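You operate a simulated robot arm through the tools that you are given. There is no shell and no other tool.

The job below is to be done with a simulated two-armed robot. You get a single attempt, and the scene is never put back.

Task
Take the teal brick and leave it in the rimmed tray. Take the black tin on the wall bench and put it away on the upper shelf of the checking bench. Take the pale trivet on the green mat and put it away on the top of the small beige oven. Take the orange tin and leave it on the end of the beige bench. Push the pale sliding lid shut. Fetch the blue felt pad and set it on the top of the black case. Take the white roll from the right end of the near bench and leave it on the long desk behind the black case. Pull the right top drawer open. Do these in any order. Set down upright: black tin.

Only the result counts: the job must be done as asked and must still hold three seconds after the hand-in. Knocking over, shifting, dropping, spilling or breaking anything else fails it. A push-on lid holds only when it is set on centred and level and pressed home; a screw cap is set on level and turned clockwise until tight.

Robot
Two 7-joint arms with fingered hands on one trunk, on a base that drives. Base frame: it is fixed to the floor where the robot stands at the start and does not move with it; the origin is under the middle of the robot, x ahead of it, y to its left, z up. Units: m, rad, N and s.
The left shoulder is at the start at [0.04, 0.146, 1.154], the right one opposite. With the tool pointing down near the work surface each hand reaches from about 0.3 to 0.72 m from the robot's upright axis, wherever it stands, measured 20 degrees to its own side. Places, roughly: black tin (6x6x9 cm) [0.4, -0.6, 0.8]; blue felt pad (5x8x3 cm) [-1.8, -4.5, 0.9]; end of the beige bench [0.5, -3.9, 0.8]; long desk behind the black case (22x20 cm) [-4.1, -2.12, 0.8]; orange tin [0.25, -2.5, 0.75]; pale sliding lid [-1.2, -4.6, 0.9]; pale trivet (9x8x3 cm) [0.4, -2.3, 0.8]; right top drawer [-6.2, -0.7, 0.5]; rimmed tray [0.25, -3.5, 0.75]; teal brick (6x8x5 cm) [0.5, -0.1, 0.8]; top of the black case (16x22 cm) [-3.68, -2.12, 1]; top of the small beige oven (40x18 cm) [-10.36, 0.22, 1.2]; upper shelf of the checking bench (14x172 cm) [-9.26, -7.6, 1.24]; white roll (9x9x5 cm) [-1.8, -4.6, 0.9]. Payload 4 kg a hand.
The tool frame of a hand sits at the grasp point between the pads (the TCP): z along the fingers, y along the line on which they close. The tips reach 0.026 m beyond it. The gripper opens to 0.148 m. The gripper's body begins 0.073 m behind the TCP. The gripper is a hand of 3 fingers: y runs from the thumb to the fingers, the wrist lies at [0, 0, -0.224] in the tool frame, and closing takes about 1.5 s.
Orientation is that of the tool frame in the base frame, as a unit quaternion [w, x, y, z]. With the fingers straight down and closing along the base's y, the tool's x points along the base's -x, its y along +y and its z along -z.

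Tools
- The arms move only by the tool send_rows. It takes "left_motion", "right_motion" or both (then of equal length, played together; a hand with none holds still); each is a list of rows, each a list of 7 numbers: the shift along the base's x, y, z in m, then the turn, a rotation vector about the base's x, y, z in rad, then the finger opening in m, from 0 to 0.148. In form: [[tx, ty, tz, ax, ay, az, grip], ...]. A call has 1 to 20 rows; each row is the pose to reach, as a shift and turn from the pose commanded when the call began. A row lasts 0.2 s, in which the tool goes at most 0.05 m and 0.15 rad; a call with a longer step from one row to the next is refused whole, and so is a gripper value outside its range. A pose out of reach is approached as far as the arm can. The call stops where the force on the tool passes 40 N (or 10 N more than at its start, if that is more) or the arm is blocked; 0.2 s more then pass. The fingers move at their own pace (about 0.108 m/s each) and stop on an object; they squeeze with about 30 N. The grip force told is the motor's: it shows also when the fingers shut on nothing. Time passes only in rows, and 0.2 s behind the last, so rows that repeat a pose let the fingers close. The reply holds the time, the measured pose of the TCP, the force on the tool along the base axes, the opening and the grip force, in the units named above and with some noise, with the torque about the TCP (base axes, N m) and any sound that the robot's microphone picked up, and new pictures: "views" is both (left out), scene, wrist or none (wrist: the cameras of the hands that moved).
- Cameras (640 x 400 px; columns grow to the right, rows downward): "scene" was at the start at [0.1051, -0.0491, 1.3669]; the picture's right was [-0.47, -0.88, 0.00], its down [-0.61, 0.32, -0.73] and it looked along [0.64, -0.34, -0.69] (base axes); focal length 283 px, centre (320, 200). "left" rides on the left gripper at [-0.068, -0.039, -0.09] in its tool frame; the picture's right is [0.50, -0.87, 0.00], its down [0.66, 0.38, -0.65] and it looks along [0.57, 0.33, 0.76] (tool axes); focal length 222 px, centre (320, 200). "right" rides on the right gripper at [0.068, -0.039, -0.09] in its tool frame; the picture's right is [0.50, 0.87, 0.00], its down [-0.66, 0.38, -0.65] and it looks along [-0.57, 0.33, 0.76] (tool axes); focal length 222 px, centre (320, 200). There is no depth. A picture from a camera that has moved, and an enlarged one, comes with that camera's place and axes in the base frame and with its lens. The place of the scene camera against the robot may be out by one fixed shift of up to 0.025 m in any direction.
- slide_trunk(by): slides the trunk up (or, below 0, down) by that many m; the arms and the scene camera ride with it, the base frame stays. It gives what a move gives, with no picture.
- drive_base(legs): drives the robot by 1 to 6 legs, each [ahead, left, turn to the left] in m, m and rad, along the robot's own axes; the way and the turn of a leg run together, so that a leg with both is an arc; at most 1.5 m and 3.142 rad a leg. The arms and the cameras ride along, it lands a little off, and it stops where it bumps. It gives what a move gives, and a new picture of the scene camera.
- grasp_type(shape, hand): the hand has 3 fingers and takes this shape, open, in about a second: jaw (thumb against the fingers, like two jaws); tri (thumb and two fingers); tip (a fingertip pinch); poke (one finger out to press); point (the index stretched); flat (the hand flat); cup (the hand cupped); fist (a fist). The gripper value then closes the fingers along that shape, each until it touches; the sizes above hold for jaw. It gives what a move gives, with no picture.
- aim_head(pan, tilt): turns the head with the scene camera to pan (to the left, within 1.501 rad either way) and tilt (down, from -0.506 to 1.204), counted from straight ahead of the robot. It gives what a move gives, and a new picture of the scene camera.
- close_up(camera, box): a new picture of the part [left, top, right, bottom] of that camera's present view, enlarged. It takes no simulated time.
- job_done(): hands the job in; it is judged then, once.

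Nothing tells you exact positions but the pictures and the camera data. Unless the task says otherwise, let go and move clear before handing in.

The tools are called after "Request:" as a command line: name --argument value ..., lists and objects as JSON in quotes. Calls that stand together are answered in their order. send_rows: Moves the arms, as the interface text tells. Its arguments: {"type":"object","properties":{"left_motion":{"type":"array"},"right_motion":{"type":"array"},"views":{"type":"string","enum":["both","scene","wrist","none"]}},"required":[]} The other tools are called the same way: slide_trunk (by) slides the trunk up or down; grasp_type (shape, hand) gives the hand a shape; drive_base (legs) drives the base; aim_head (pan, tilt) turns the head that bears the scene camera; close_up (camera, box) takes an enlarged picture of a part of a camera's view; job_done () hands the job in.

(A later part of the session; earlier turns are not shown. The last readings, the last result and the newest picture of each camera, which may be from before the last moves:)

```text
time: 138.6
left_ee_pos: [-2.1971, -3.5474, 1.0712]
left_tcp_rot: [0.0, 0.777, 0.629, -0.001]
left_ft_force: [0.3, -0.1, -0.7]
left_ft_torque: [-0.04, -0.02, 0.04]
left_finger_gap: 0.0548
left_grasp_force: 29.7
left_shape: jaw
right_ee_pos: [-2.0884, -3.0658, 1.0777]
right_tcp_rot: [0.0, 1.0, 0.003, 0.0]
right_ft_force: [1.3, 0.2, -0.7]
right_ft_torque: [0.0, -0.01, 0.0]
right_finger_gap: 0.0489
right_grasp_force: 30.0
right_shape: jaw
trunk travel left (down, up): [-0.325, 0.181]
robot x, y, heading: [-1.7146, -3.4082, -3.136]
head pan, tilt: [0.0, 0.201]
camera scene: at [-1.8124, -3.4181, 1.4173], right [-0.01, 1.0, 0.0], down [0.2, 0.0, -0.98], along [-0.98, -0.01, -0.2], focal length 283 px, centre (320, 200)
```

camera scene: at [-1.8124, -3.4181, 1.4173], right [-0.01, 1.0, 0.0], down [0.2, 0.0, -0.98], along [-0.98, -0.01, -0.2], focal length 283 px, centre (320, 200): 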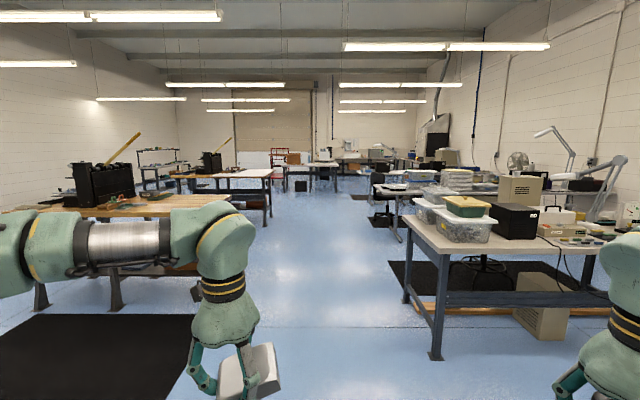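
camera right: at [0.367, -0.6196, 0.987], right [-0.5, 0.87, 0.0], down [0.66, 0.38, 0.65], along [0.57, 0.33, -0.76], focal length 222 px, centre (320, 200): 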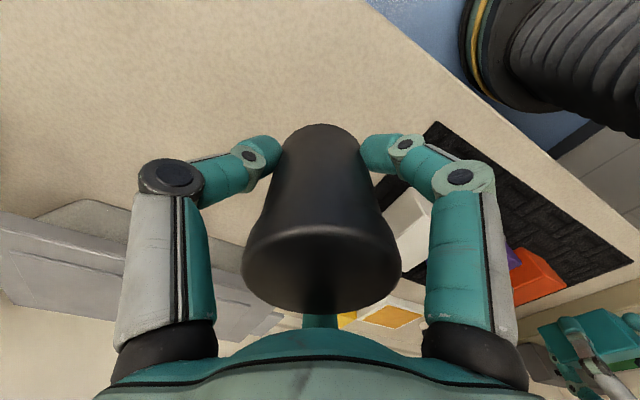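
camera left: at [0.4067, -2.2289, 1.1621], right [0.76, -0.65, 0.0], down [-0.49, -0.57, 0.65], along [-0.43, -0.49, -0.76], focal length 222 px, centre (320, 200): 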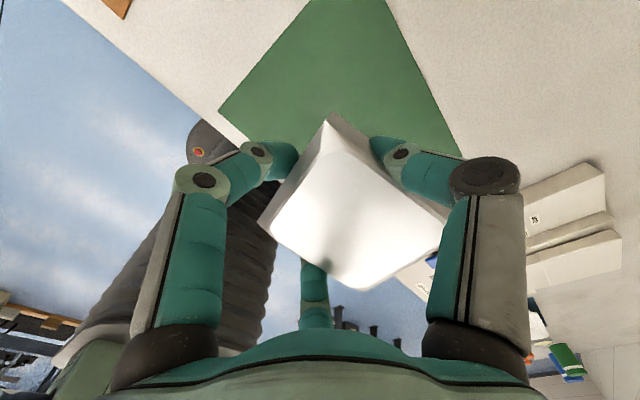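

The whole room is in view: checking bench rack at far left, the beige oven far right, and a free aisle at y ≈ -3.45. Driving about 4.5 m down the aisle and looking again.

Request:
drive_base --legs '[[1.5, 0, 0], [1.5, 0, 0], [1.5, 0, 0]]'

Request:
aim_head --pan -0.6 --tilt 0.2

Request:
aim_head --pan -1.4 --tilt 0.3

```text
time: 160.2
left_ee_pos: [-6.7231, -3.4246, 1.0718]
left_tcp_rot: [0.0, 0.784, 0.62, 0.0]
left_ft_force: [0.0, -0.7, -1.2]
left_ft_torque: [-0.01, 0.03, -0.01]
left_finger_gap: 0.0548
left_grasp_force: 30.1
left_shape: jaw
right_ee_pos: [-6.6063, -2.9458, 1.0779]
right_tcp_rot: [0.0, 1.0, -0.009, 0.0]
right_ft_force: [-0.3, 0.8, -1.0]
right_ft_torque: [0.03, 0.0, -0.04]
right_finger_gap: 0.0487
right_grasp_force: 30.3
right_shape: jaw
trunk travel left (down, up): [-0.325, 0.181]
robot x, y, heading: [-6.2344, -3.2967, 3.119]
head pan, tilt: [0.0, 0.201]
camera scene: at [-6.3374, -3.3045, 1.4173], right [0.02, 1.0, 0.0], down [0.2, 0.0, -0.98], along [-0.98, 0.02, -0.2], focal length 283 px, centre (320, 200)
```

scene: 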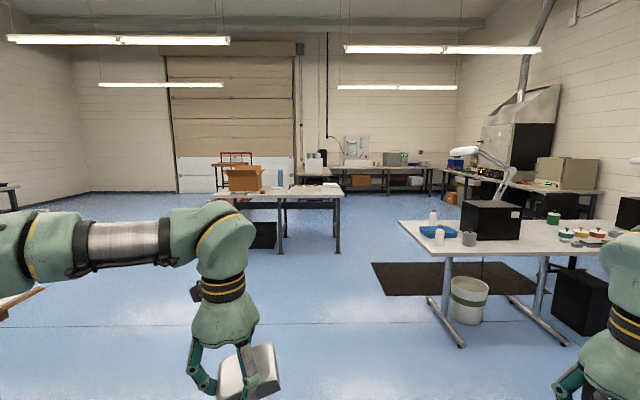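

```text
time: 161.2
left_ee_pos: [-6.7251, -3.425, 1.0712]
left_tcp_rot: [-0.001, 0.784, 0.621, 0.0]
left_ft_force: [0.5, 0.6, -0.1]
left_ft_torque: [-0.02, -0.03, 0.02]
left_finger_gap: 0.0551
left_grasp_force: 30.0
left_shape: jaw
right_ee_pos: [-6.6047, -2.9467, 1.0783]
right_tcp_rot: [0.0, 1.0, -0.009, 0.0]
right_ft_force: [-0.1, 0.2, -1.8]
right_ft_torque: [0.03, 0.02, -0.01]
right_finger_gap: 0.049
right_grasp_force: 30.0
right_shape: jaw
trunk travel left (down, up): [-0.325, 0.181]
robot x, y, heading: [-6.2383, -3.3004, 3.122]
head pan, tilt: [-0.6, 0.201]
camera scene: at [-6.3203, -3.2523, 1.4173], right [0.58, 0.81, 0.0], down [0.16, -0.12, -0.98], along [-0.8, 0.57, -0.2], focal length 283 px, centre (320, 200)
```

scene: 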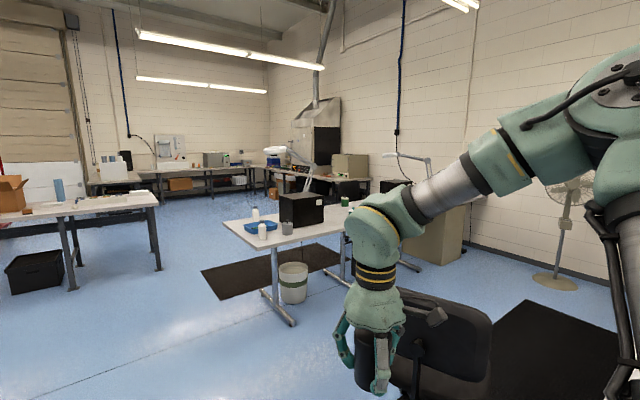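

```text
time: 162.4
left_ee_pos: [-6.7242, -3.4258, 1.0726]
left_tcp_rot: [0.0, 0.784, 0.62, 0.0]
left_ft_force: [0.1, 0.0, -1.1]
left_ft_torque: [0.01, -0.02, -0.03]
left_finger_gap: 0.0548
left_grasp_force: 29.9
left_shape: jaw
right_ee_pos: [-6.6069, -2.947, 1.0781]
right_tcp_rot: [0.0, 1.0, -0.009, 0.0]
right_ft_force: [-0.2, 0.5, -0.9]
right_ft_torque: [0.04, 0.03, -0.02]
right_finger_gap: 0.0491
right_grasp_force: 29.9
right_shape: jaw
trunk travel left (down, up): [-0.325, 0.181]
robot x, y, heading: [-6.2326, -3.2981, 3.123]
head pan, tilt: [-1.4, 0.3]
camera scene: at [-6.2587, -3.214, 1.408], right [0.99, 0.15, 0.0], down [0.05, -0.29, -0.96], along [-0.15, 0.94, -0.3], focal length 283 px, centre (320, 200)
```

scene: 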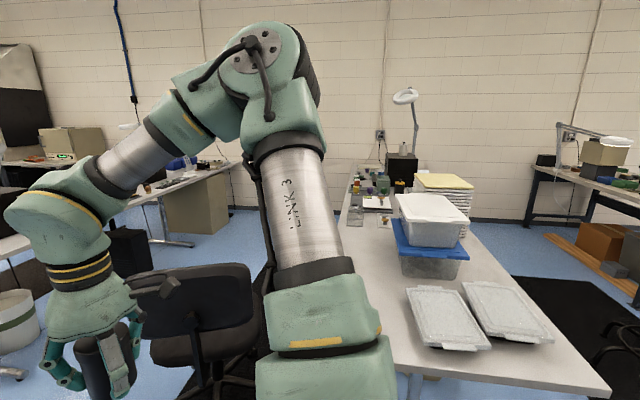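

The beige oven is on the wall desk at right-ahead (x ≈ -10.4, y ≈ 0.2), reached through the gap past the white table. I'll go on to x ≈ -9.3 and look right.

Request:
drive_base --legs '[[1.5, 0.1, 0], [1.5, 0, 0]]'

Request:
aim_head --pan -1.2 --tilt 0.3

```text
refused: leg 1 is longer than a leg can be; nothing moved
```

```text
time: 163.1
left_ee_pos: [-6.7242, -3.4244, 1.0716]
left_tcp_rot: [0.0, 0.784, 0.621, 0.0]
left_ft_force: [-0.1, 0.4, -0.7]
left_ft_torque: [0.0, -0.01, -0.01]
left_finger_gap: 0.0545
left_grasp_force: 30.4
left_shape: jaw
right_ee_pos: [-6.6047, -2.9458, 1.0783]
right_tcp_rot: [0.0, 1.0, -0.008, -0.001]
right_ft_force: [-0.7, -0.1, -0.7]
right_ft_torque: [0.01, 0.0, -0.04]
right_finger_gap: 0.0489
right_grasp_force: 30.0
right_shape: jaw
trunk travel left (down, up): [-0.325, 0.181]
robot x, y, heading: [-6.2368, -3.2934, 3.123]
head pan, tilt: [-1.201, 0.3]
camera scene: at [-6.2765, -3.2185, 1.408], right [0.94, 0.34, 0.0], down [0.1, -0.28, -0.96], along [-0.33, 0.9, -0.3], focal length 283 px, centre (320, 200)
```

scene: 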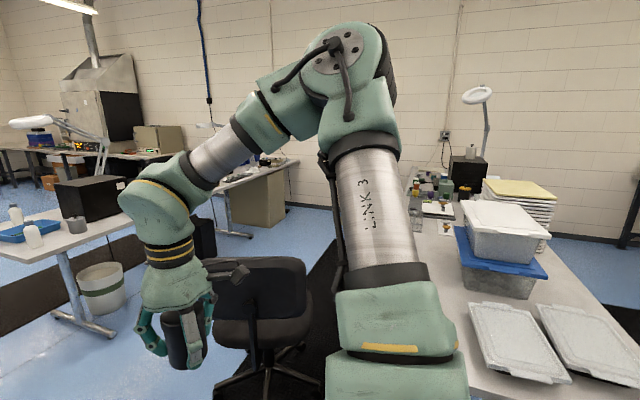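

Request:
drive_base --legs '[[1.45, 0.1, 0], [1.5, 0, 0]]'

Request:
aim_head --pan -1.2 --tilt 0.3

```text
time: 177.5
left_ee_pos: [-9.7057, -3.35, 1.0716]
left_tcp_rot: [0.0, 0.799, 0.601, 0.001]
left_ft_force: [-0.6, 1.2, -0.9]
left_ft_torque: [0.0, 0.01, -0.01]
left_finger_gap: 0.0548
left_grasp_force: 29.4
left_shape: jaw
right_ee_pos: [-9.564, -2.8751, 1.0774]
right_tcp_rot: [0.0, 0.999, -0.033, -0.001]
right_ft_force: [-0.1, -0.1, -1.1]
right_ft_torque: [-0.02, 0.01, 0.0]
right_finger_gap: 0.0489
right_grasp_force: 29.8
right_shape: jaw
trunk travel left (down, up): [-0.325, 0.181]
robot x, y, heading: [-9.2109, -3.2428, 3.081]
head pan, tilt: [-1.201, 0.3]
camera scene: at [-9.2476, -3.1637, 1.408], right [0.95, 0.3, 0.0], down [0.09, -0.28, -0.96], along [-0.29, 0.91, -0.3], focal length 283 px, centre (320, 200)
```

scene: 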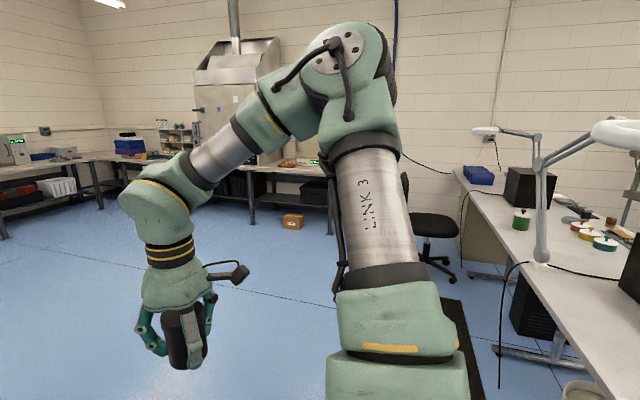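

```text
time: 178.1
left_ee_pos: [-9.7053, -3.3496, 1.0719]
left_tcp_rot: [0.001, 0.799, 0.602, 0.0]
left_ft_force: [-0.1, -0.7, -0.7]
left_ft_torque: [-0.01, 0.0, 0.0]
left_finger_gap: 0.0549
left_grasp_force: 30.1
left_shape: jaw
right_ee_pos: [-9.5635, -2.8776, 1.0785]
right_tcp_rot: [0.0, 0.999, -0.032, -0.001]
right_ft_force: [-0.5, 0.3, -0.2]
right_ft_torque: [-0.02, 0.01, 0.01]
right_finger_gap: 0.049
right_grasp_force: 29.9
right_shape: jaw
trunk travel left (down, up): [-0.325, 0.181]
robot x, y, heading: [-9.2098, -3.2446, 3.073]
head pan, tilt: [-1.201, 0.3]
camera scene: at [-9.2479, -3.1637, 1.408], right [0.95, 0.3, 0.0], down [0.09, -0.28, -0.96], along [-0.29, 0.91, -0.3], focal length 283 px, centre (320, 200)
```

scene: 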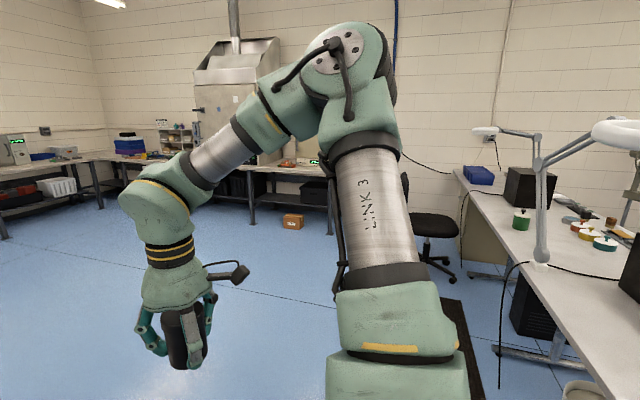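

Request:
drive_base --legs '[[0.15, 0, 0], [0, 0, -1.5]]'

Request:
aim_head --pan 0.3 --tilt 0.2

```text
time: 183.2
left_ee_pos: [-9.4946, -2.7461, 1.0718]
left_tcp_rot: [0.0, 0.994, -0.111, 0.0]
left_ft_force: [-0.2, -0.4, -0.8]
left_ft_torque: [-0.03, 0.01, -0.02]
left_finger_gap: 0.0546
left_grasp_force: 30.1
left_shape: jaw
right_ee_pos: [-9.0145, -2.8618, 1.0783]
right_tcp_rot: [0.001, -0.704, 0.71, 0.0]
right_ft_force: [0.0, 0.3, -1.0]
right_ft_torque: [-0.01, -0.01, -0.03]
right_finger_gap: 0.0487
right_grasp_force: 29.7
right_shape: jaw
trunk travel left (down, up): [-0.325, 0.181]
robot x, y, heading: [-9.3672, -3.2341, 1.563]
head pan, tilt: [-1.201, 0.3]
camera scene: at [-9.2628, -3.191, 1.408], right [0.35, -0.94, 0.0], down [-0.28, -0.1, -0.96], along [0.89, 0.34, -0.3], focal length 283 px, centre (320, 200)
```

scene: 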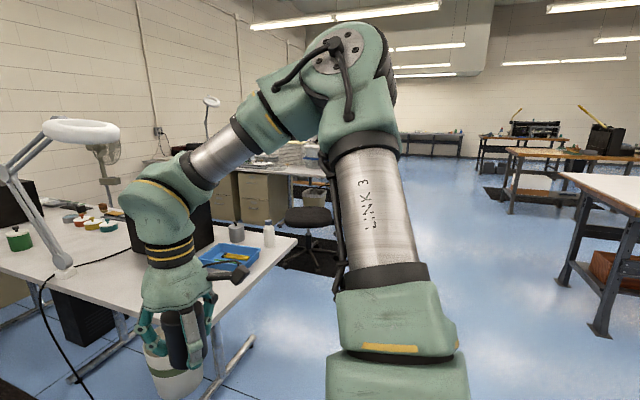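

```text
time: 184.8
left_ee_pos: [-9.4948, -2.7463, 1.0719]
left_tcp_rot: [0.0, 0.994, -0.112, 0.0]
left_ft_force: [1.0, 0.6, -0.7]
left_ft_torque: [-0.01, 0.01, 0.02]
left_finger_gap: 0.0546
left_grasp_force: 29.8
left_shape: jaw
right_ee_pos: [-9.015, -2.8623, 1.0785]
right_tcp_rot: [0.001, -0.704, 0.711, 0.0]
right_ft_force: [0.4, 0.1, -1.5]
right_ft_torque: [0.04, 0.01, -0.02]
right_finger_gap: 0.0491
right_grasp_force: 30.1
right_shape: jaw
trunk travel left (down, up): [-0.325, 0.181]
robot x, y, heading: [-9.3648, -3.2356, 1.566]
head pan, tilt: [0.3, 0.201]
camera scene: at [-9.3767, -3.1346, 1.4173], right [0.96, 0.29, 0.0], down [0.06, -0.19, -0.98], along [-0.28, 0.94, -0.2], focal length 283 px, centre (320, 200)
```

scene: 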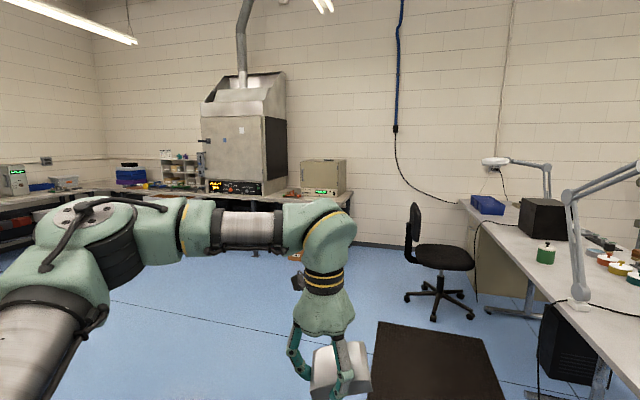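

The beige oven with the green display is clearly visible on the wall bench, path clear. Driving towards it.

Request:
drive_base --legs '[[1.0, 0.4, 0], [1.0, 0.43, 0]]'

Request:
aim_head --pan 0.1 --tilt 0.35

```text
time: 195.5
left_ee_pos: [-10.2731, -0.7119, 1.0733]
left_tcp_rot: [0.0, 0.993, -0.118, 0.0]
left_ft_force: [-0.4, 0.0, -0.5]
left_ft_torque: [-0.02, 0.01, 0.0]
left_finger_gap: 0.0545
left_grasp_force: 29.9
left_shape: jaw
right_ee_pos: [-9.7935, -0.8335, 1.0791]
right_tcp_rot: [0.0, -0.699, 0.715, 0.0]
right_ft_force: [0.5, -0.5, -0.8]
right_ft_torque: [-0.01, -0.01, 0.02]
right_finger_gap: 0.0489
right_grasp_force: 30.0
right_shape: jaw
trunk travel left (down, up): [-0.325, 0.181]
robot x, y, heading: [-10.1458, -1.1979, 1.547]
head pan, tilt: [0.3, 0.201]
camera scene: at [-10.1598, -1.1012, 1.4173], right [0.96, 0.27, 0.0], down [0.05, -0.19, -0.98], along [-0.27, 0.94, -0.2], focal length 283 px, centre (320, 200)
```

scene: 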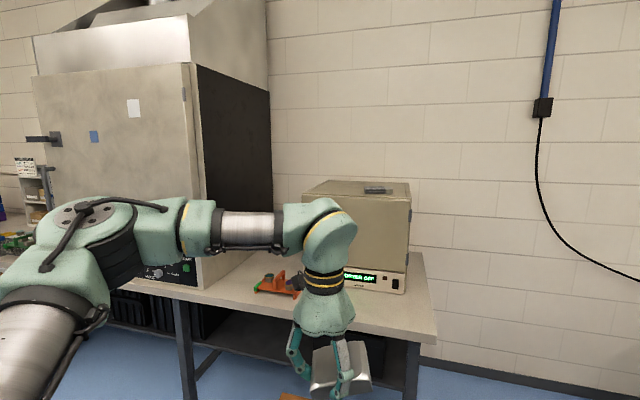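

```text
time: 196.3
left_ee_pos: [-10.2726, -0.7119, 1.0713]
left_tcp_rot: [0.0, 0.993, -0.118, 0.0]
left_ft_force: [0.4, 0.1, -0.1]
left_ft_torque: [-0.01, 0.0, 0.02]
left_finger_gap: 0.0543
left_grasp_force: 29.8
left_shape: jaw
right_ee_pos: [-9.795, -0.8331, 1.0778]
right_tcp_rot: [0.0, -0.699, 0.715, 0.0]
right_ft_force: [-0.3, 0.0, -1.1]
right_ft_torque: [-0.01, -0.01, -0.01]
right_finger_gap: 0.0487
right_grasp_force: 30.0
right_shape: jaw
trunk travel left (down, up): [-0.325, 0.181]
robot x, y, heading: [-10.1476, -1.1994, 1.552]
head pan, tilt: [0.099, 0.351]
camera scene: at [-10.1416, -1.0974, 1.4033], right [1.0, 0.08, 0.0], down [0.03, -0.34, -0.94], along [-0.07, 0.94, -0.34], focal length 283 px, centre (320, 200)
```

scene: 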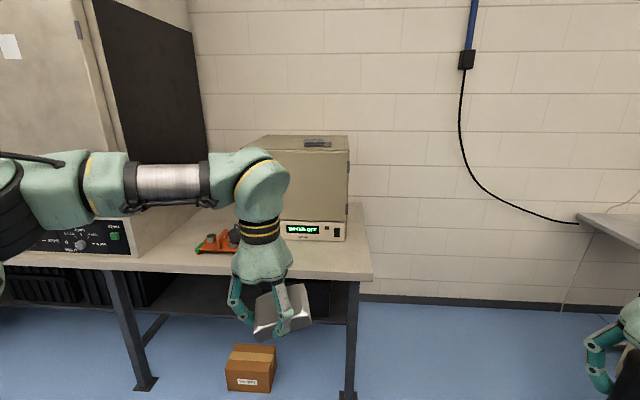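

The oven top is nearly edge-on from here. I'll raise the trunk fully to see its top and to give the arms height.

Request:
slide_trunk --by 0.18

Request:
aim_head --pan 0.0 --tilt 0.4

Request:
close_up --camera "scene" --box '[180, 80, 420, 230]'

```text
time: 198.3
left_ee_pos: [-10.2747, -0.7122, 1.2515]
left_tcp_rot: [-0.001, 0.993, -0.118, 0.0]
left_ft_force: [0.2, 0.9, -0.4]
left_ft_torque: [-0.01, 0.01, 0.01]
left_finger_gap: 0.0543
left_grasp_force: 29.7
left_shape: jaw
right_ee_pos: [-9.7944, -0.8335, 1.2592]
right_tcp_rot: [0.0, -0.699, 0.715, 0.0]
right_ft_force: [0.2, -0.1, -1.1]
right_ft_torque: [0.0, -0.02, 0.03]
right_finger_gap: 0.0486
right_grasp_force: 30.7
right_shape: jaw
trunk travel left (down, up): [-0.505, 0.001]
robot x, y, heading: [-10.148, -1.2015, 1.547]
head pan, tilt: [0.099, 0.351]
```

```text
time: 198.9
left_ee_pos: [-10.2733, -0.7114, 1.2529]
left_tcp_rot: [0.001, 0.993, -0.118, 0.0]
left_ft_force: [0.2, 0.5, -0.6]
left_ft_torque: [0.01, 0.02, 0.03]
left_finger_gap: 0.0543
left_grasp_force: 30.5
left_shape: jaw
right_ee_pos: [-9.7943, -0.8335, 1.2584]
right_tcp_rot: [0.001, -0.699, 0.715, 0.0]
right_ft_force: [0.2, 0.1, -0.6]
right_ft_torque: [-0.04, 0.03, 0.02]
right_finger_gap: 0.0489
right_grasp_force: 30.1
right_shape: jaw
trunk travel left (down, up): [-0.505, 0.001]
robot x, y, heading: [-10.146, -1.1969, 1.546]
head pan, tilt: [0.0, 0.4]
camera scene: at [-10.1322, -1.0978, 1.5787], right [1.0, -0.02, 0.0], down [-0.01, -0.39, -0.92], along [0.02, 0.92, -0.39], focal length 283 px, centre (320, 200)
```

scene: 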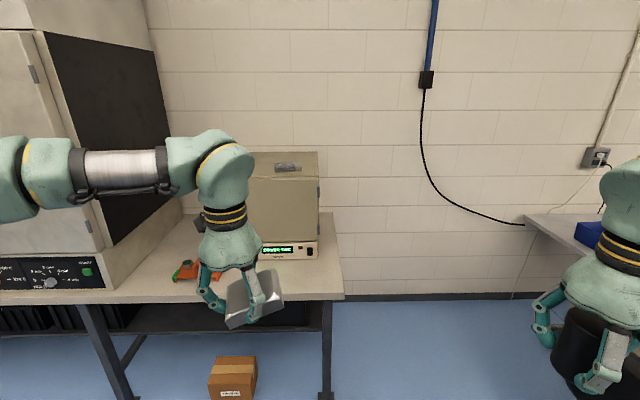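

```text
2.67 times, centred on (300, 155) of scene
camera zoom: at [-10.1322, -1.0978, 1.5787], right [1.0, -0.02, 0.0], down [-0.01, -0.39, -0.92], along [0.02, 0.92, -0.39], focal length 754 px, centre (373, 320)
```

zoom: 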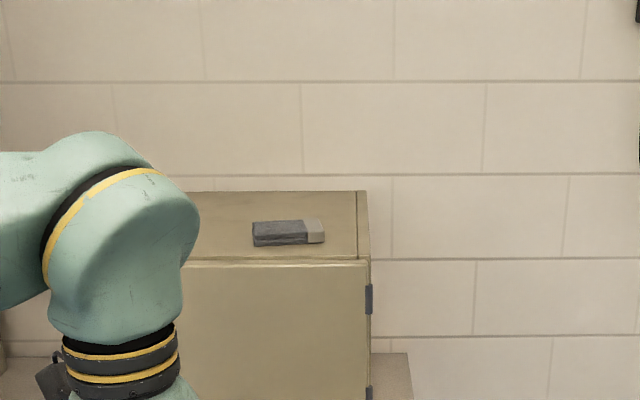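

On the oven top lies a small grey block near its middle-right, so the trivet should go left of it, about [-10.45, 0.18]. Let me zoom in on how the trivet currently hangs in the hand.

Request:
close_up --camera "scene" --box '[180, 240, 340, 340]'

Request:
close_up --camera "left" --box '[120, 50, 520, 300]'

```text
4.00 times, centred on (260, 290) of scene
camera zoom: at [-10.1322, -1.0978, 1.5787], right [1.0, -0.02, 0.0], down [-0.01, -0.39, -0.92], along [0.02, 0.92, -0.39], focal length 1131 px, centre (560, -160)
```

zoom: 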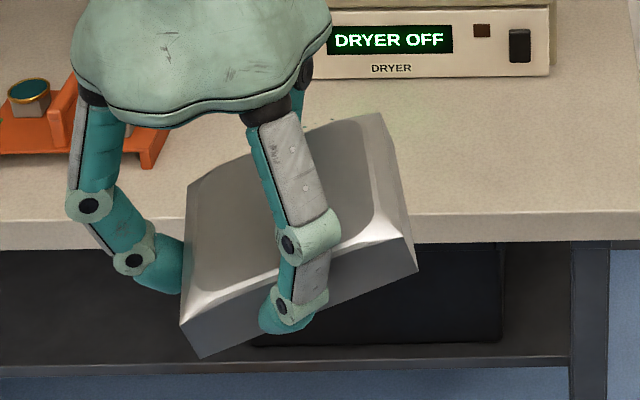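

```text
1.60 times, centred on (320, 175) of left
camera zoom: at [-10.3291, -0.6589, 1.3417], right [0.69, 0.72, 0.0], down [0.55, -0.52, 0.65], along [0.47, -0.45, -0.76], focal length 355 px, centre (320, 240)
```

zoom: 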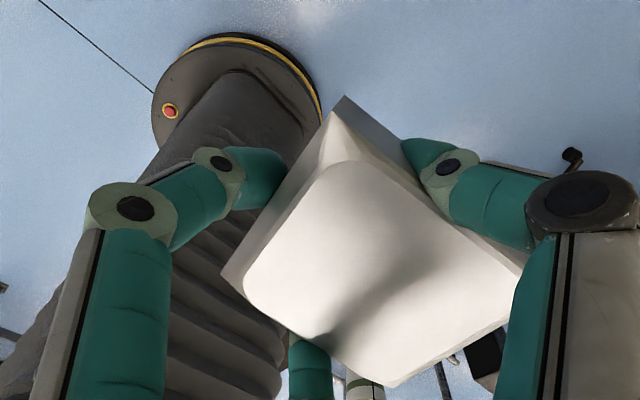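

The trivet hangs tilted about 25°, leaning toward the robot and left. If I yaw the hand by -135° the tilt faces forward, and pitching the hand forward will then both level the trivet and extend the reach. Doing the yaw first here in free space.

Request:
send_rows --left_motion '[[0, 0, 0, 0, 0, -0.147, 0], [0, 0, 0, 0, 0, -0.294, 0], [0, 0, 0, 0, 0, -0.441, 0], [0, 0, 0, 0, 0, -0.588, 0], [0, 0, 0, 0, 0, -0.735, 0], [0, 0, 0, 0, 0, -0.882, 0], [0, 0, 0, 0, 0, -1.029, 0], [0, 0, 0, 0, 0, -1.176, 0], [0, 0, 0, 0, 0, -1.323, 0], [0, 0, 0, 0, 0, -1.47, 0], [0, 0, 0, 0, 0, -1.617, 0], [0, 0, 0, 0, 0, -1.764, 0], [0, 0, 0, 0, 0, -1.911, 0], [0, 0, 0, 0, 0, -2.058, 0], [0, 0, 0, 0, 0, -2.205, 0], [0, 0, 0, 0, 0, -2.352, 0], [0, 0, 0, 0, 0, -2.352, 0]]' --views "both"

Request:
close_up --camera "scene" --box '[160, 220, 340, 340]'

```text
time: 202.5
left_ee_pos: [-10.2733, -0.7114, 1.2523]
left_tcp_rot: [0.0, -0.272, 0.962, 0.0]
left_ft_force: [0.1, -0.1, -0.4]
left_ft_torque: [-0.01, 0.0, -0.02]
left_finger_gap: 0.0416
left_grasp_force: 30.3
left_shape: jaw
right_ee_pos: [-9.795, -0.8334, 1.2585]
right_tcp_rot: [0.0, -0.699, 0.715, 0.0]
right_ft_force: [0.3, -0.3, -0.4]
right_ft_torque: [0.01, 0.03, 0.01]
right_finger_gap: 0.0488
right_grasp_force: 30.4
right_shape: jaw
trunk travel left (down, up): [-0.505, 0.001]
robot x, y, heading: [-10.1496, -1.1961, 1.547]
head pan, tilt: [0.0, 0.4]
camera scene: at [-10.1322, -1.0978, 1.5787], right [1.0, -0.02, 0.0], down [-0.01, -0.39, -0.92], along [0.02, 0.92, -0.39], focal length 283 px, centre (320, 200)
camera left: at [-10.1952, -0.7105, 1.3419], right [0.03, -1.0, 0.0], down [-0.76, -0.02, 0.65], along [-0.65, -0.02, -0.76], focal length 222 px, centre (320, 200)
```

scene: 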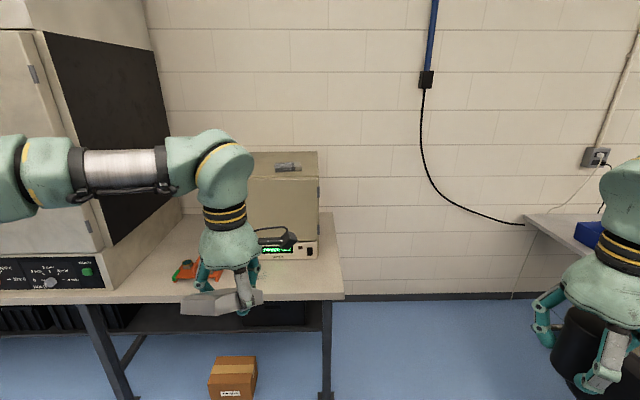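
left: 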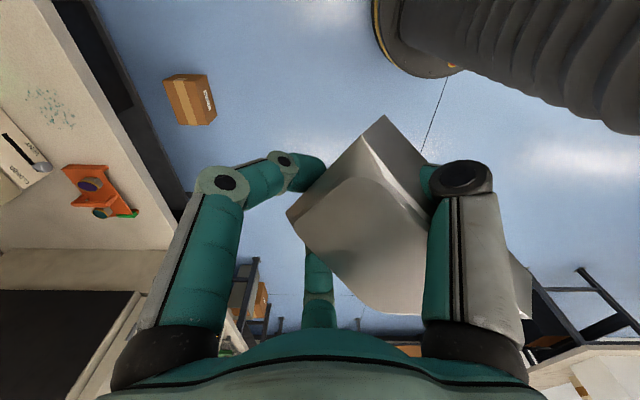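

```text
3.33 times, centred on (250, 280) of scene
camera zoom: at [-10.1322, -1.0978, 1.5787], right [1.0, -0.02, 0.0], down [-0.01, -0.39, -0.92], along [0.02, 0.92, -0.39], focal length 943 px, centre (553, -67)
```

zoom: 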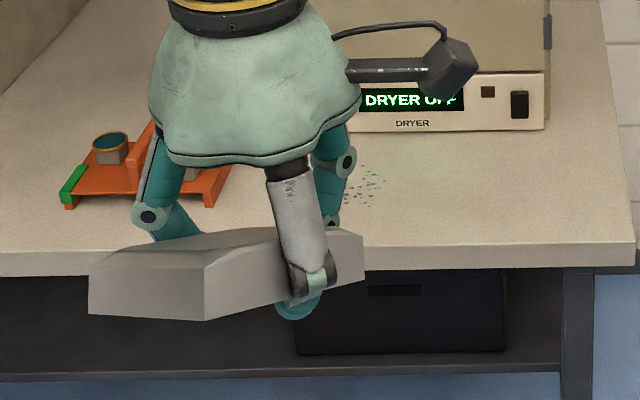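

The trivet slipped somewhat in the fingers during the turn (gap 0.042). I'll hold still a moment to see whether it is stable now.

Request:
send_rows --left_motion '[[0, 0, 0, 0, 0, 0, 0], [0, 0, 0, 0, 0, 0, 0], [0, 0, 0, 0, 0, 0, 0], [0, 0, 0, 0, 0, 0, 0], [0, 0, 0, 0, 0, 0, 0]]' --views "wrist"

Request:
close_up --camera "left" --box '[240, 80, 560, 330]'

```text
time: 203.7
left_ee_pos: [-10.2733, -0.7118, 1.2512]
left_tcp_rot: [0.0, -0.273, 0.962, 0.001]
left_ft_force: [-0.3, -0.7, -0.4]
left_ft_torque: [0.0, 0.02, -0.01]
left_finger_gap: 0.0415
left_grasp_force: 29.5
left_shape: jaw
right_ee_pos: [-9.7952, -0.8345, 1.2588]
right_tcp_rot: [0.0, -0.699, 0.715, -0.001]
right_ft_force: [0.5, 0.4, -1.2]
right_ft_torque: [-0.03, -0.01, -0.02]
right_finger_gap: 0.0487
right_grasp_force: 29.7
right_shape: jaw
trunk travel left (down, up): [-0.505, 0.001]
robot x, y, heading: [-10.1456, -1.2021, 1.544]
head pan, tilt: [0.0, 0.4]
camera left: at [-10.1952, -0.7103, 1.3418], right [0.03, -1.0, 0.0], down [-0.76, -0.02, 0.65], along [-0.65, -0.02, -0.76], focal length 222 px, centre (320, 200)
```

left: 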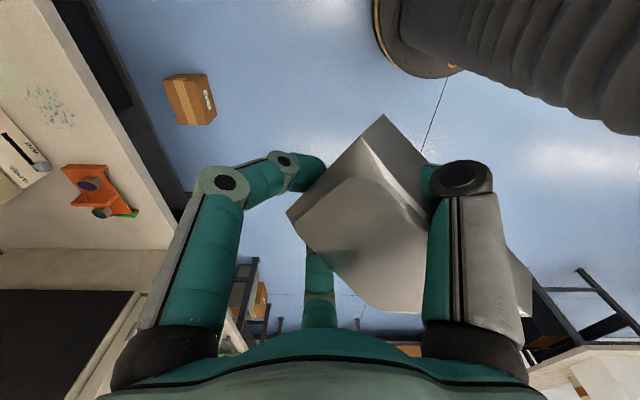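

```text
1.60 times, centred on (400, 205) of left
camera zoom: at [-10.1952, -0.7103, 1.3418], right [0.03, -1.0, 0.0], down [-0.76, -0.02, 0.65], along [-0.65, -0.02, -0.76], focal length 355 px, centre (192, 192)
```

zoom: 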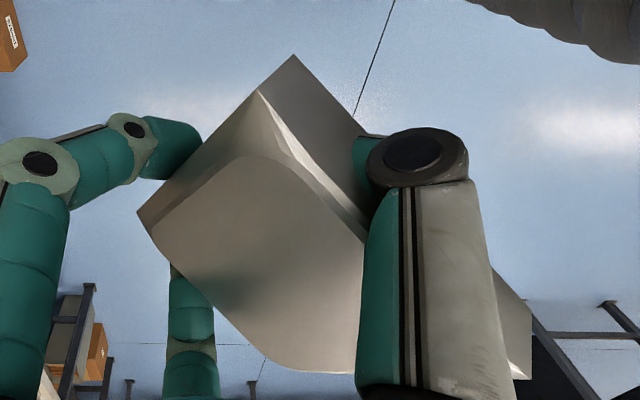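

It's stable. I'll now drive up to the oven; then pitch and extend over its top so any slip would only be onto the oven.

Request:
drive_base --legs '[[0.3, 0.11, 0.01], [0.28, 0, 0.01]]'

Request:
aim_head --pan 0.25 --tilt 0.6

```text
time: 207.4
left_ee_pos: [-10.3796, -0.1394, 1.253]
left_tcp_rot: [0.001, -0.277, 0.961, 0.001]
left_ft_force: [0.2, -0.5, -0.6]
left_ft_torque: [0.02, 0.0, 0.02]
left_finger_gap: 0.0416
left_grasp_force: 30.3
left_shape: jaw
right_ee_pos: [-9.8995, -0.2554, 1.2585]
right_tcp_rot: [0.002, -0.702, 0.712, 0.001]
right_ft_force: [0.5, 0.2, -0.4]
right_ft_torque: [0.04, -0.03, -0.01]
right_finger_gap: 0.0487
right_grasp_force: 30.2
right_shape: jaw
trunk travel left (down, up): [-0.505, 0.001]
robot x, y, heading: [-10.247, -0.6212, 1.555]
head pan, tilt: [0.0, 0.4]
camera scene: at [-10.2348, -0.5248, 1.579], right [1.0, -0.01, 0.0], down [-0.01, -0.39, -0.92], along [0.01, 0.92, -0.39], focal length 283 px, centre (320, 200)
```

scene: 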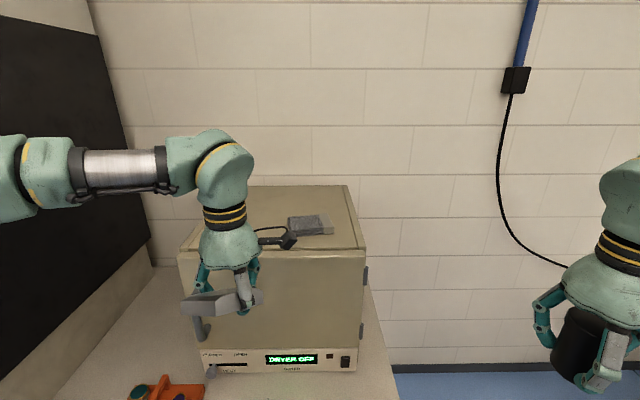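

```text
time: 208.2
left_ee_pos: [-10.3797, -0.1349, 1.2521]
left_tcp_rot: [0.0, -0.277, 0.961, -0.001]
left_ft_force: [-0.8, 0.6, -0.6]
left_ft_torque: [-0.01, -0.04, 0.01]
left_finger_gap: 0.0415
left_grasp_force: 30.1
left_shape: jaw
right_ee_pos: [-9.8984, -0.2529, 1.2588]
right_tcp_rot: [-0.001, -0.702, 0.712, 0.0]
right_ft_force: [-0.7, -0.3, -0.7]
right_ft_torque: [-0.02, -0.01, -0.03]
right_finger_gap: 0.0487
right_grasp_force: 29.8
right_shape: jaw
trunk travel left (down, up): [-0.505, 0.001]
robot x, y, heading: [-10.2483, -0.6246, 1.556]
head pan, tilt: [0.25, 0.6]
camera scene: at [-10.2566, -0.5274, 1.5605], right [0.97, 0.23, 0.0], down [0.13, -0.55, -0.82], along [-0.19, 0.8, -0.57], focal length 283 px, centre (320, 200)
```

scene: 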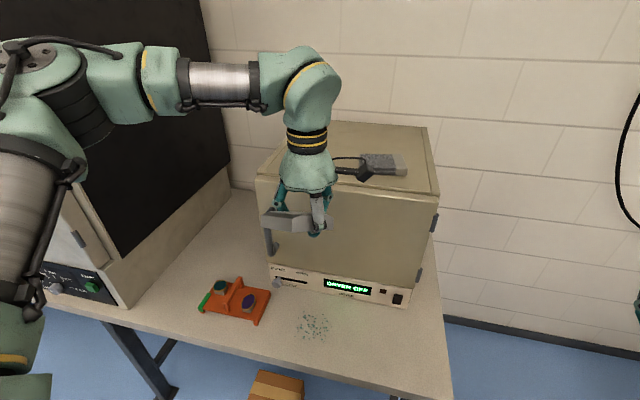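

Oven top spans x -10.57…-10.13, y 0.03…0.49; the grey block occupies x -10.33…-10.20. I'll raise the hand 5 cm, move up another 10 cm, then extend with a forward pitch to a spot around [-10.44, 0.17].

Request:
send_rows --left_motion '[[0, 0, 0.015, 0, 0, 0, 0], [0, 0, 0.035, 0, 0, 0, 0], [0, 0, 0.055, 0, 0, 0, 0]]' --views "none"

Request:
drive_base --legs '[[0.1, 0.02, 0.01]]'

```text
time: 209.0
left_ee_pos: [-10.3765, -0.1353, 1.3065]
left_tcp_rot: [0.001, -0.276, 0.961, -0.001]
left_ft_force: [-0.6, 0.2, -0.3]
left_ft_torque: [0.0, -0.02, 0.0]
left_finger_gap: 0.0415
left_grasp_force: 29.6
left_shape: jaw
right_ee_pos: [-9.8987, -0.2531, 1.2579]
right_tcp_rot: [0.001, -0.702, 0.712, 0.001]
right_ft_force: [-0.5, 0.1, -1.4]
right_ft_torque: [-0.01, 0.01, 0.02]
right_finger_gap: 0.0484
right_grasp_force: 29.9
right_shape: jaw
trunk travel left (down, up): [-0.505, 0.001]
robot x, y, heading: [-10.2473, -0.6244, 1.554]
head pan, tilt: [0.25, 0.6]
```

```text
time: 210.1
left_ee_pos: [-10.3988, -0.0476, 1.3106]
left_tcp_rot: [0.001, -0.281, 0.96, 0.003]
left_ft_force: [-0.5, -0.6, -1.3]
left_ft_torque: [0.06, -0.01, -0.02]
left_finger_gap: 0.0417
left_grasp_force: 29.7
left_shape: jaw
right_ee_pos: [-9.9195, -0.1605, 1.2602]
right_tcp_rot: [0.002, -0.705, 0.709, 0.003]
right_ft_force: [-0.5, 0.1, -1.0]
right_ft_torque: [0.06, -0.01, -0.03]
right_finger_gap: 0.0489
right_grasp_force: 30.3
right_shape: jaw
trunk travel left (down, up): [-0.505, 0.001]
robot x, y, heading: [-10.2673, -0.523, 1.565]
head pan, tilt: [0.25, 0.6]
camera scene: at [-10.2742, -0.4395, 1.5611], right [0.97, 0.24, 0.0], down [0.14, -0.54, -0.83], along [-0.2, 0.8, -0.56], focal length 283 px, centre (320, 200)
```

scene: 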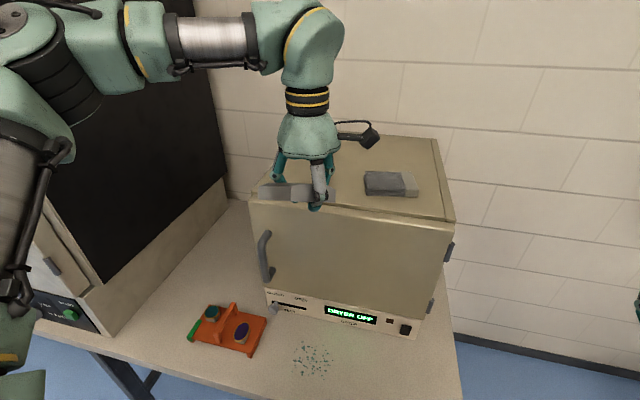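

Now extending over the oven top while pitching the hand forward in small steps.

Request:
send_rows --left_motion '[[-0.002, 0.02, 0.0, 0.03, 0, 0, 0], [-0.004, 0.045, 0.0, 0.06, 0, 0, 0], [-0.006, 0.07, 0.0, 0.09, 0, 0, 0], [-0.008, 0.095, 0.0, 0.12, 0, 0, 0], [-0.01, 0.12, 0.0, 0.15, 0, 0, 0], [-0.012, 0.14, 0.0, 0.18, 0, 0, 0]]' --views "both"

```text
time: 211.5
left_ee_pos: [-10.413, 0.1026, 1.308]
left_tcp_rot: [0.026, -0.28, 0.956, 0.087]
left_ft_force: [0.0, 0.2, -1.0]
left_ft_torque: [0.03, 0.0, 0.0]
left_finger_gap: 0.0416
left_grasp_force: 30.0
left_shape: jaw
right_ee_pos: [-9.9219, -0.1534, 1.2583]
right_tcp_rot: [0.0, -0.706, 0.708, 0.0]
right_ft_force: [-0.1, -0.3, -0.7]
right_ft_torque: [0.01, 0.02, 0.0]
right_finger_gap: 0.0487
right_grasp_force: 30.4
right_shape: jaw
trunk travel left (down, up): [-0.505, 0.001]
robot x, y, heading: [-10.266, -0.5234, 1.566]
head pan, tilt: [0.25, 0.6]
camera scene: at [-10.2756, -0.4301, 1.5604], right [0.97, 0.24, 0.0], down [0.14, -0.55, -0.82], along [-0.2, 0.8, -0.57], focal length 283 px, centre (320, 200)
camera left: at [-10.3341, 0.0884, 1.3971], right [0.05, -0.98, -0.18], down [-0.76, -0.15, 0.64], along [-0.65, 0.11, -0.75], focal length 222 px, centre (320, 200)
```

scene: 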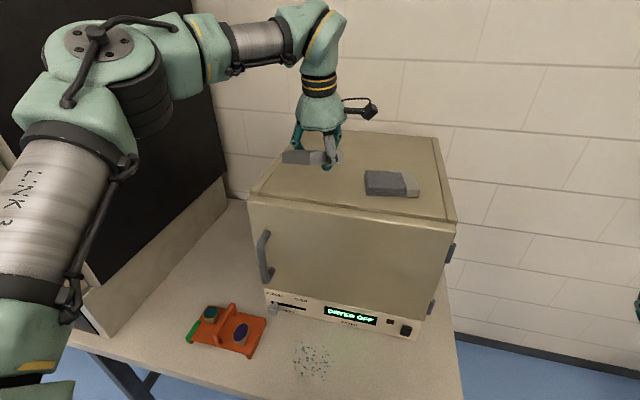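
left: 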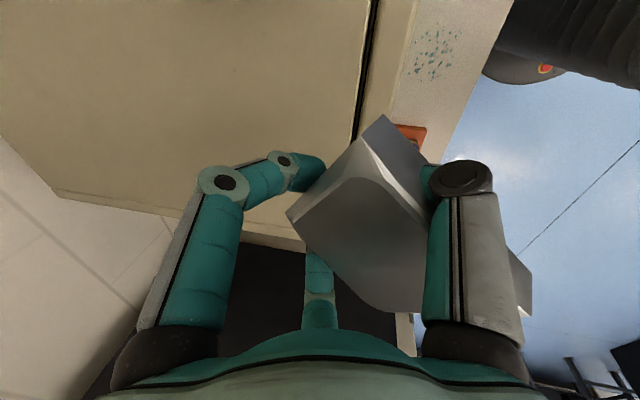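

Request:
send_rows --left_motion '[[-0.003, 0.025, 0.0, 0.03, 0, 0, 0], [-0.006, 0.05, 0.0, 0.06, 0, 0, 0], [-0.009, 0.075, 0.0, 0.09, 0, 0, 0], [-0.012, 0.1, 0.0, 0.12, 0, 0, 0], [-0.012, 0.1, 0.0, 0.12, 0, 0, 0]]' --views "both"

Request:
close_up --camera "scene" --box '[220, 80, 460, 230]'

```text
time: 212.7
left_ee_pos: [-10.4205, 0.196, 1.3075]
left_tcp_rot: [0.044, -0.276, 0.949, 0.143]
left_ft_force: [0.4, -0.8, 0.1]
left_ft_torque: [0.01, 0.01, -0.02]
left_finger_gap: 0.0417
left_grasp_force: 29.8
left_shape: jaw
left hand out of reach, approached as far as the arm can: row 4, 5
right_ee_pos: [-9.9208, -0.1545, 1.2587]
right_tcp_rot: [0.0, -0.705, 0.709, 0.001]
right_ft_force: [0.5, 0.0, -0.4]
right_ft_torque: [0.01, -0.01, 0.02]
right_finger_gap: 0.0486
right_grasp_force: 30.2
right_shape: jaw
trunk travel left (down, up): [-0.505, 0.001]
robot x, y, heading: [-10.2688, -0.527, 1.568]
head pan, tilt: [0.25, 0.6]
camera scene: at [-10.276, -0.431, 1.5605], right [0.97, 0.24, 0.0], down [0.14, -0.55, -0.83], along [-0.2, 0.8, -0.56], focal length 283 px, centre (320, 200)
camera left: at [-10.3428, 0.1715, 1.394], right [0.04, -0.95, -0.3], down [-0.76, -0.23, 0.61], along [-0.65, 0.2, -0.73], focal length 222 px, centre (320, 200)
```

scene: 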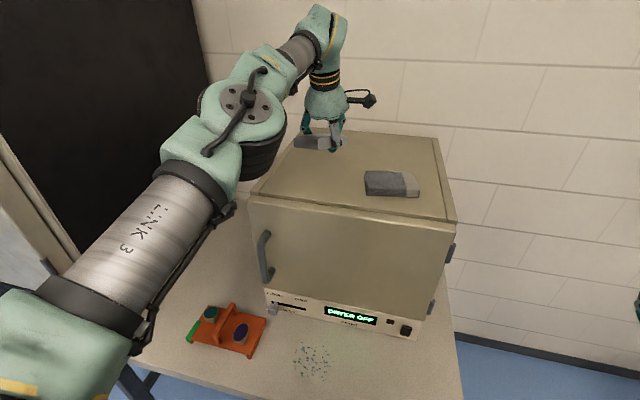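
left: 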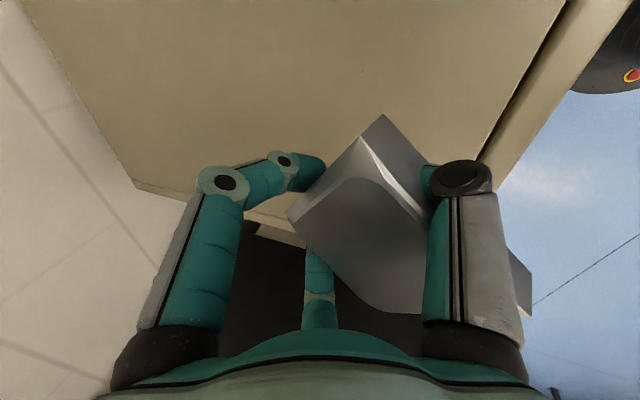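

```text
2.67 times, centred on (340, 155) of scene
camera zoom: at [-10.276, -0.431, 1.5605], right [0.97, 0.24, 0.0], down [0.14, -0.55, -0.83], along [-0.2, 0.8, -0.56], focal length 754 px, centre (267, 320)
```

zoom: 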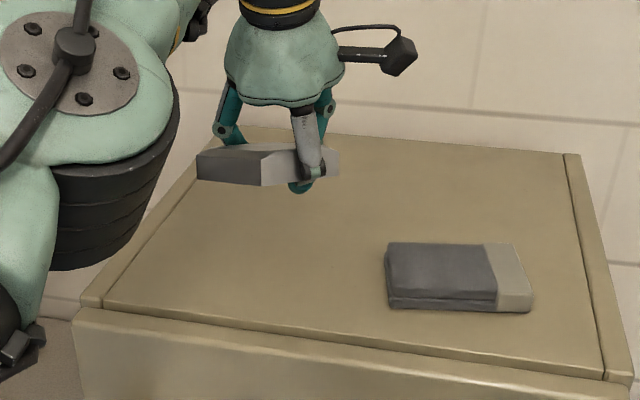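

The trivet hovers over the left-middle of the oven top (centre ≈ [-10.45, 0.19]). Lowering gradually.

Request:
send_rows --left_motion '[[0, -0.003, -0.015, 0, 0, 0, 0], [0, -0.004, -0.03, 0, 0, 0, 0], [0, -0.005, -0.042, 0, 0, 0, 0], [0, -0.005, -0.048, 0, 0, 0, 0]]' --views "scene"

Request:
close_up --camera "scene" --box '[220, 80, 460, 230]'

```text
time: 213.7
left_ee_pos: [-10.421, 0.1909, 1.2597]
left_tcp_rot: [0.042, -0.277, 0.949, 0.143]
left_ft_force: [-0.3, 0.0, -0.6]
left_ft_torque: [0.0, -0.01, -0.02]
left_finger_gap: 0.0414
left_grasp_force: 29.5
left_shape: jaw
right_ee_pos: [-9.9219, -0.153, 1.2587]
right_tcp_rot: [0.001, -0.705, 0.709, 0.0]
right_ft_force: [0.6, -1.2, -1.0]
right_ft_torque: [0.03, -0.01, 0.04]
right_finger_gap: 0.0486
right_grasp_force: 30.2
right_shape: jaw
trunk travel left (down, up): [-0.505, 0.001]
robot x, y, heading: [-10.2673, -0.527, 1.561]
head pan, tilt: [0.25, 0.6]
camera scene: at [-10.2763, -0.4304, 1.5604], right [0.97, 0.24, 0.0], down [0.14, -0.55, -0.82], along [-0.2, 0.8, -0.57], focal length 283 px, centre (320, 200)
```

scene: 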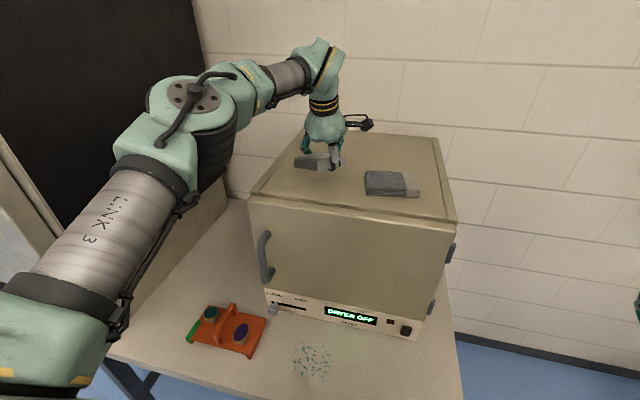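

```text
2.67 times, centred on (340, 155) of scene
camera zoom: at [-10.2763, -0.4304, 1.5604], right [0.97, 0.24, 0.0], down [0.14, -0.55, -0.82], along [-0.2, 0.8, -0.57], focal length 754 px, centre (267, 320)
```

zoom: 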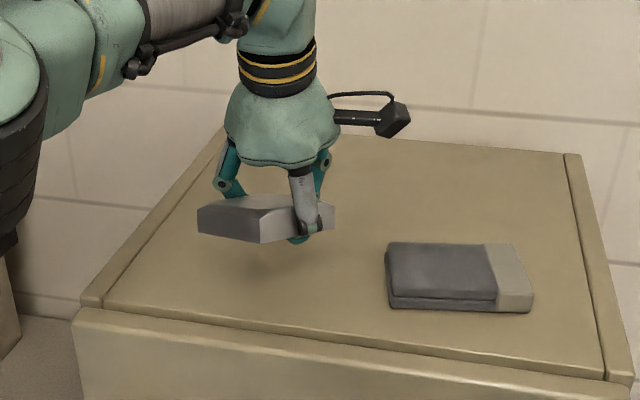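

Request:
send_rows --left_motion '[[0, 0, -0.006, 0, 0, 0, 0], [0, 0, -0.012, 0, 0, 0, 0], [0, 0, -0.017, 0, 0, 0, 0]]' --views "none"

Request:
close_up --camera "scene" --box '[260, 120, 380, 195]'

```text
time: 214.5
left_ee_pos: [-10.4219, 0.1891, 1.2426]
left_tcp_rot: [0.042, -0.278, 0.949, 0.144]
left_ft_force: [-1.3, 0.4, -0.2]
left_ft_torque: [0.04, 0.0, -0.03]
left_finger_gap: 0.0416
left_grasp_force: 30.0
left_shape: jaw
right_ee_pos: [-9.9215, -0.1531, 1.2581]
right_tcp_rot: [-0.001, -0.706, 0.709, 0.0]
right_ft_force: [0.2, -1.0, -1.3]
right_ft_torque: [0.0, 0.0, -0.02]
right_finger_gap: 0.0487
right_grasp_force: 29.9
right_shape: jaw
trunk travel left (down, up): [-0.505, 0.001]
robot x, y, heading: [-10.269, -0.5273, 1.561]
head pan, tilt: [0.25, 0.6]
```

```text
5.33 times, centred on (320, 158) of scene
camera zoom: at [-10.2762, -0.4305, 1.5604], right [0.97, 0.24, 0.0], down [0.14, -0.55, -0.82], along [-0.2, 0.8, -0.57], focal length 1508 px, centre (320, 427)
```

zoom: 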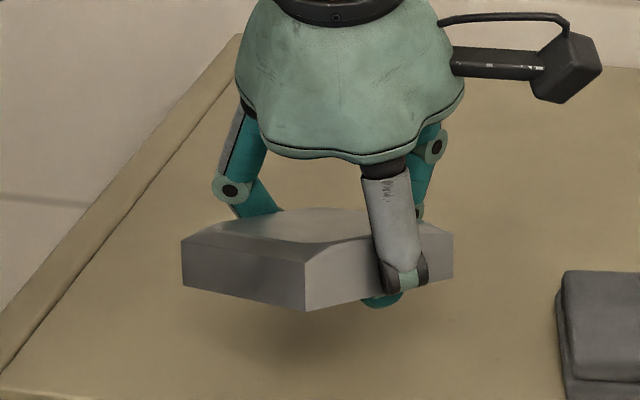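

Request:
send_rows --left_motion '[[0, 0, -0.005, 0, 0, 0, 0], [0, 0, -0.01, 0, 0, 0, 0]]' --views "none"

Request:
close_up --camera "scene" --box '[260, 120, 380, 195]'

```text
time: 215.1
left_ee_pos: [-10.4217, 0.1903, 1.2328]
left_tcp_rot: [0.042, -0.277, 0.949, 0.143]
left_ft_force: [0.5, -0.1, -0.1]
left_ft_torque: [0.03, -0.03, 0.01]
left_finger_gap: 0.0416
left_grasp_force: 30.1
left_shape: jaw
right_ee_pos: [-9.9216, -0.1515, 1.2577]
right_tcp_rot: [0.0, -0.705, 0.709, 0.0]
right_ft_force: [0.0, -0.2, -0.6]
right_ft_torque: [0.02, 0.04, -0.03]
right_finger_gap: 0.0487
right_grasp_force: 29.8
right_shape: jaw
trunk travel left (down, up): [-0.505, 0.001]
robot x, y, heading: [-10.2679, -0.5205, 1.563]
head pan, tilt: [0.25, 0.6]
```

```text
5.33 times, centred on (320, 158) of scene
camera zoom: at [-10.2763, -0.4303, 1.5604], right [0.97, 0.24, 0.0], down [0.14, -0.55, -0.82], along [-0.2, 0.8, -0.57], focal length 1508 px, centre (320, 427)
```

zoom: 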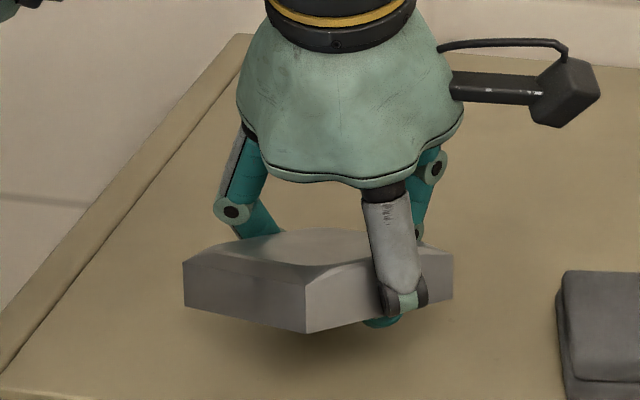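

Request:
send_rows --left_motion '[[0, 0, -0.005, 0, 0, 0, 0], [0, 0, -0.01, 0, 0, 0, 0]]' --views "none"

Request:
close_up --camera "scene" --box '[260, 120, 380, 195]'

```text
time: 215.7
left_ee_pos: [-10.4205, 0.1906, 1.2232]
left_tcp_rot: [0.042, -0.278, 0.949, 0.144]
left_ft_force: [-0.1, 1.6, 4.0]
left_ft_torque: [0.03, -0.02, 0.01]
left_finger_gap: 0.0415
left_grasp_force: 30.2
left_shape: jaw
right_ee_pos: [-9.9214, -0.1539, 1.2585]
right_tcp_rot: [0.0, -0.705, 0.709, 0.0]
right_ft_force: [-0.2, -0.1, -0.9]
right_ft_torque: [-0.03, -0.01, -0.01]
right_finger_gap: 0.0488
right_grasp_force: 30.4
right_shape: jaw
trunk travel left (down, up): [-0.505, 0.001]
robot x, y, heading: [-10.2681, -0.5258, 1.569]
head pan, tilt: [0.25, 0.6]
```

```text
5.33 times, centred on (320, 158) of scene
camera zoom: at [-10.276, -0.4316, 1.5606], right [0.97, 0.24, 0.0], down [0.14, -0.55, -0.83], along [-0.2, 0.8, -0.56], focal length 1508 px, centre (320, 427)
```

zoom: 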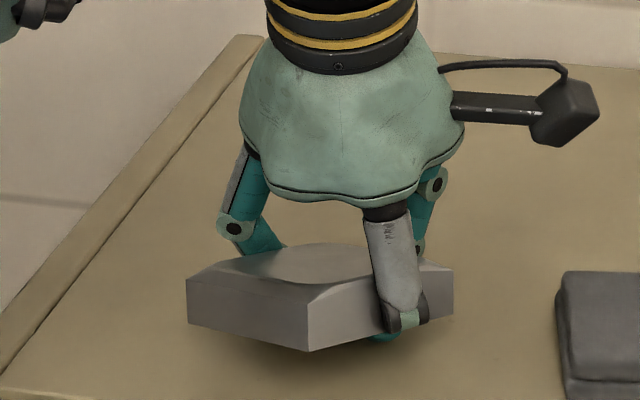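

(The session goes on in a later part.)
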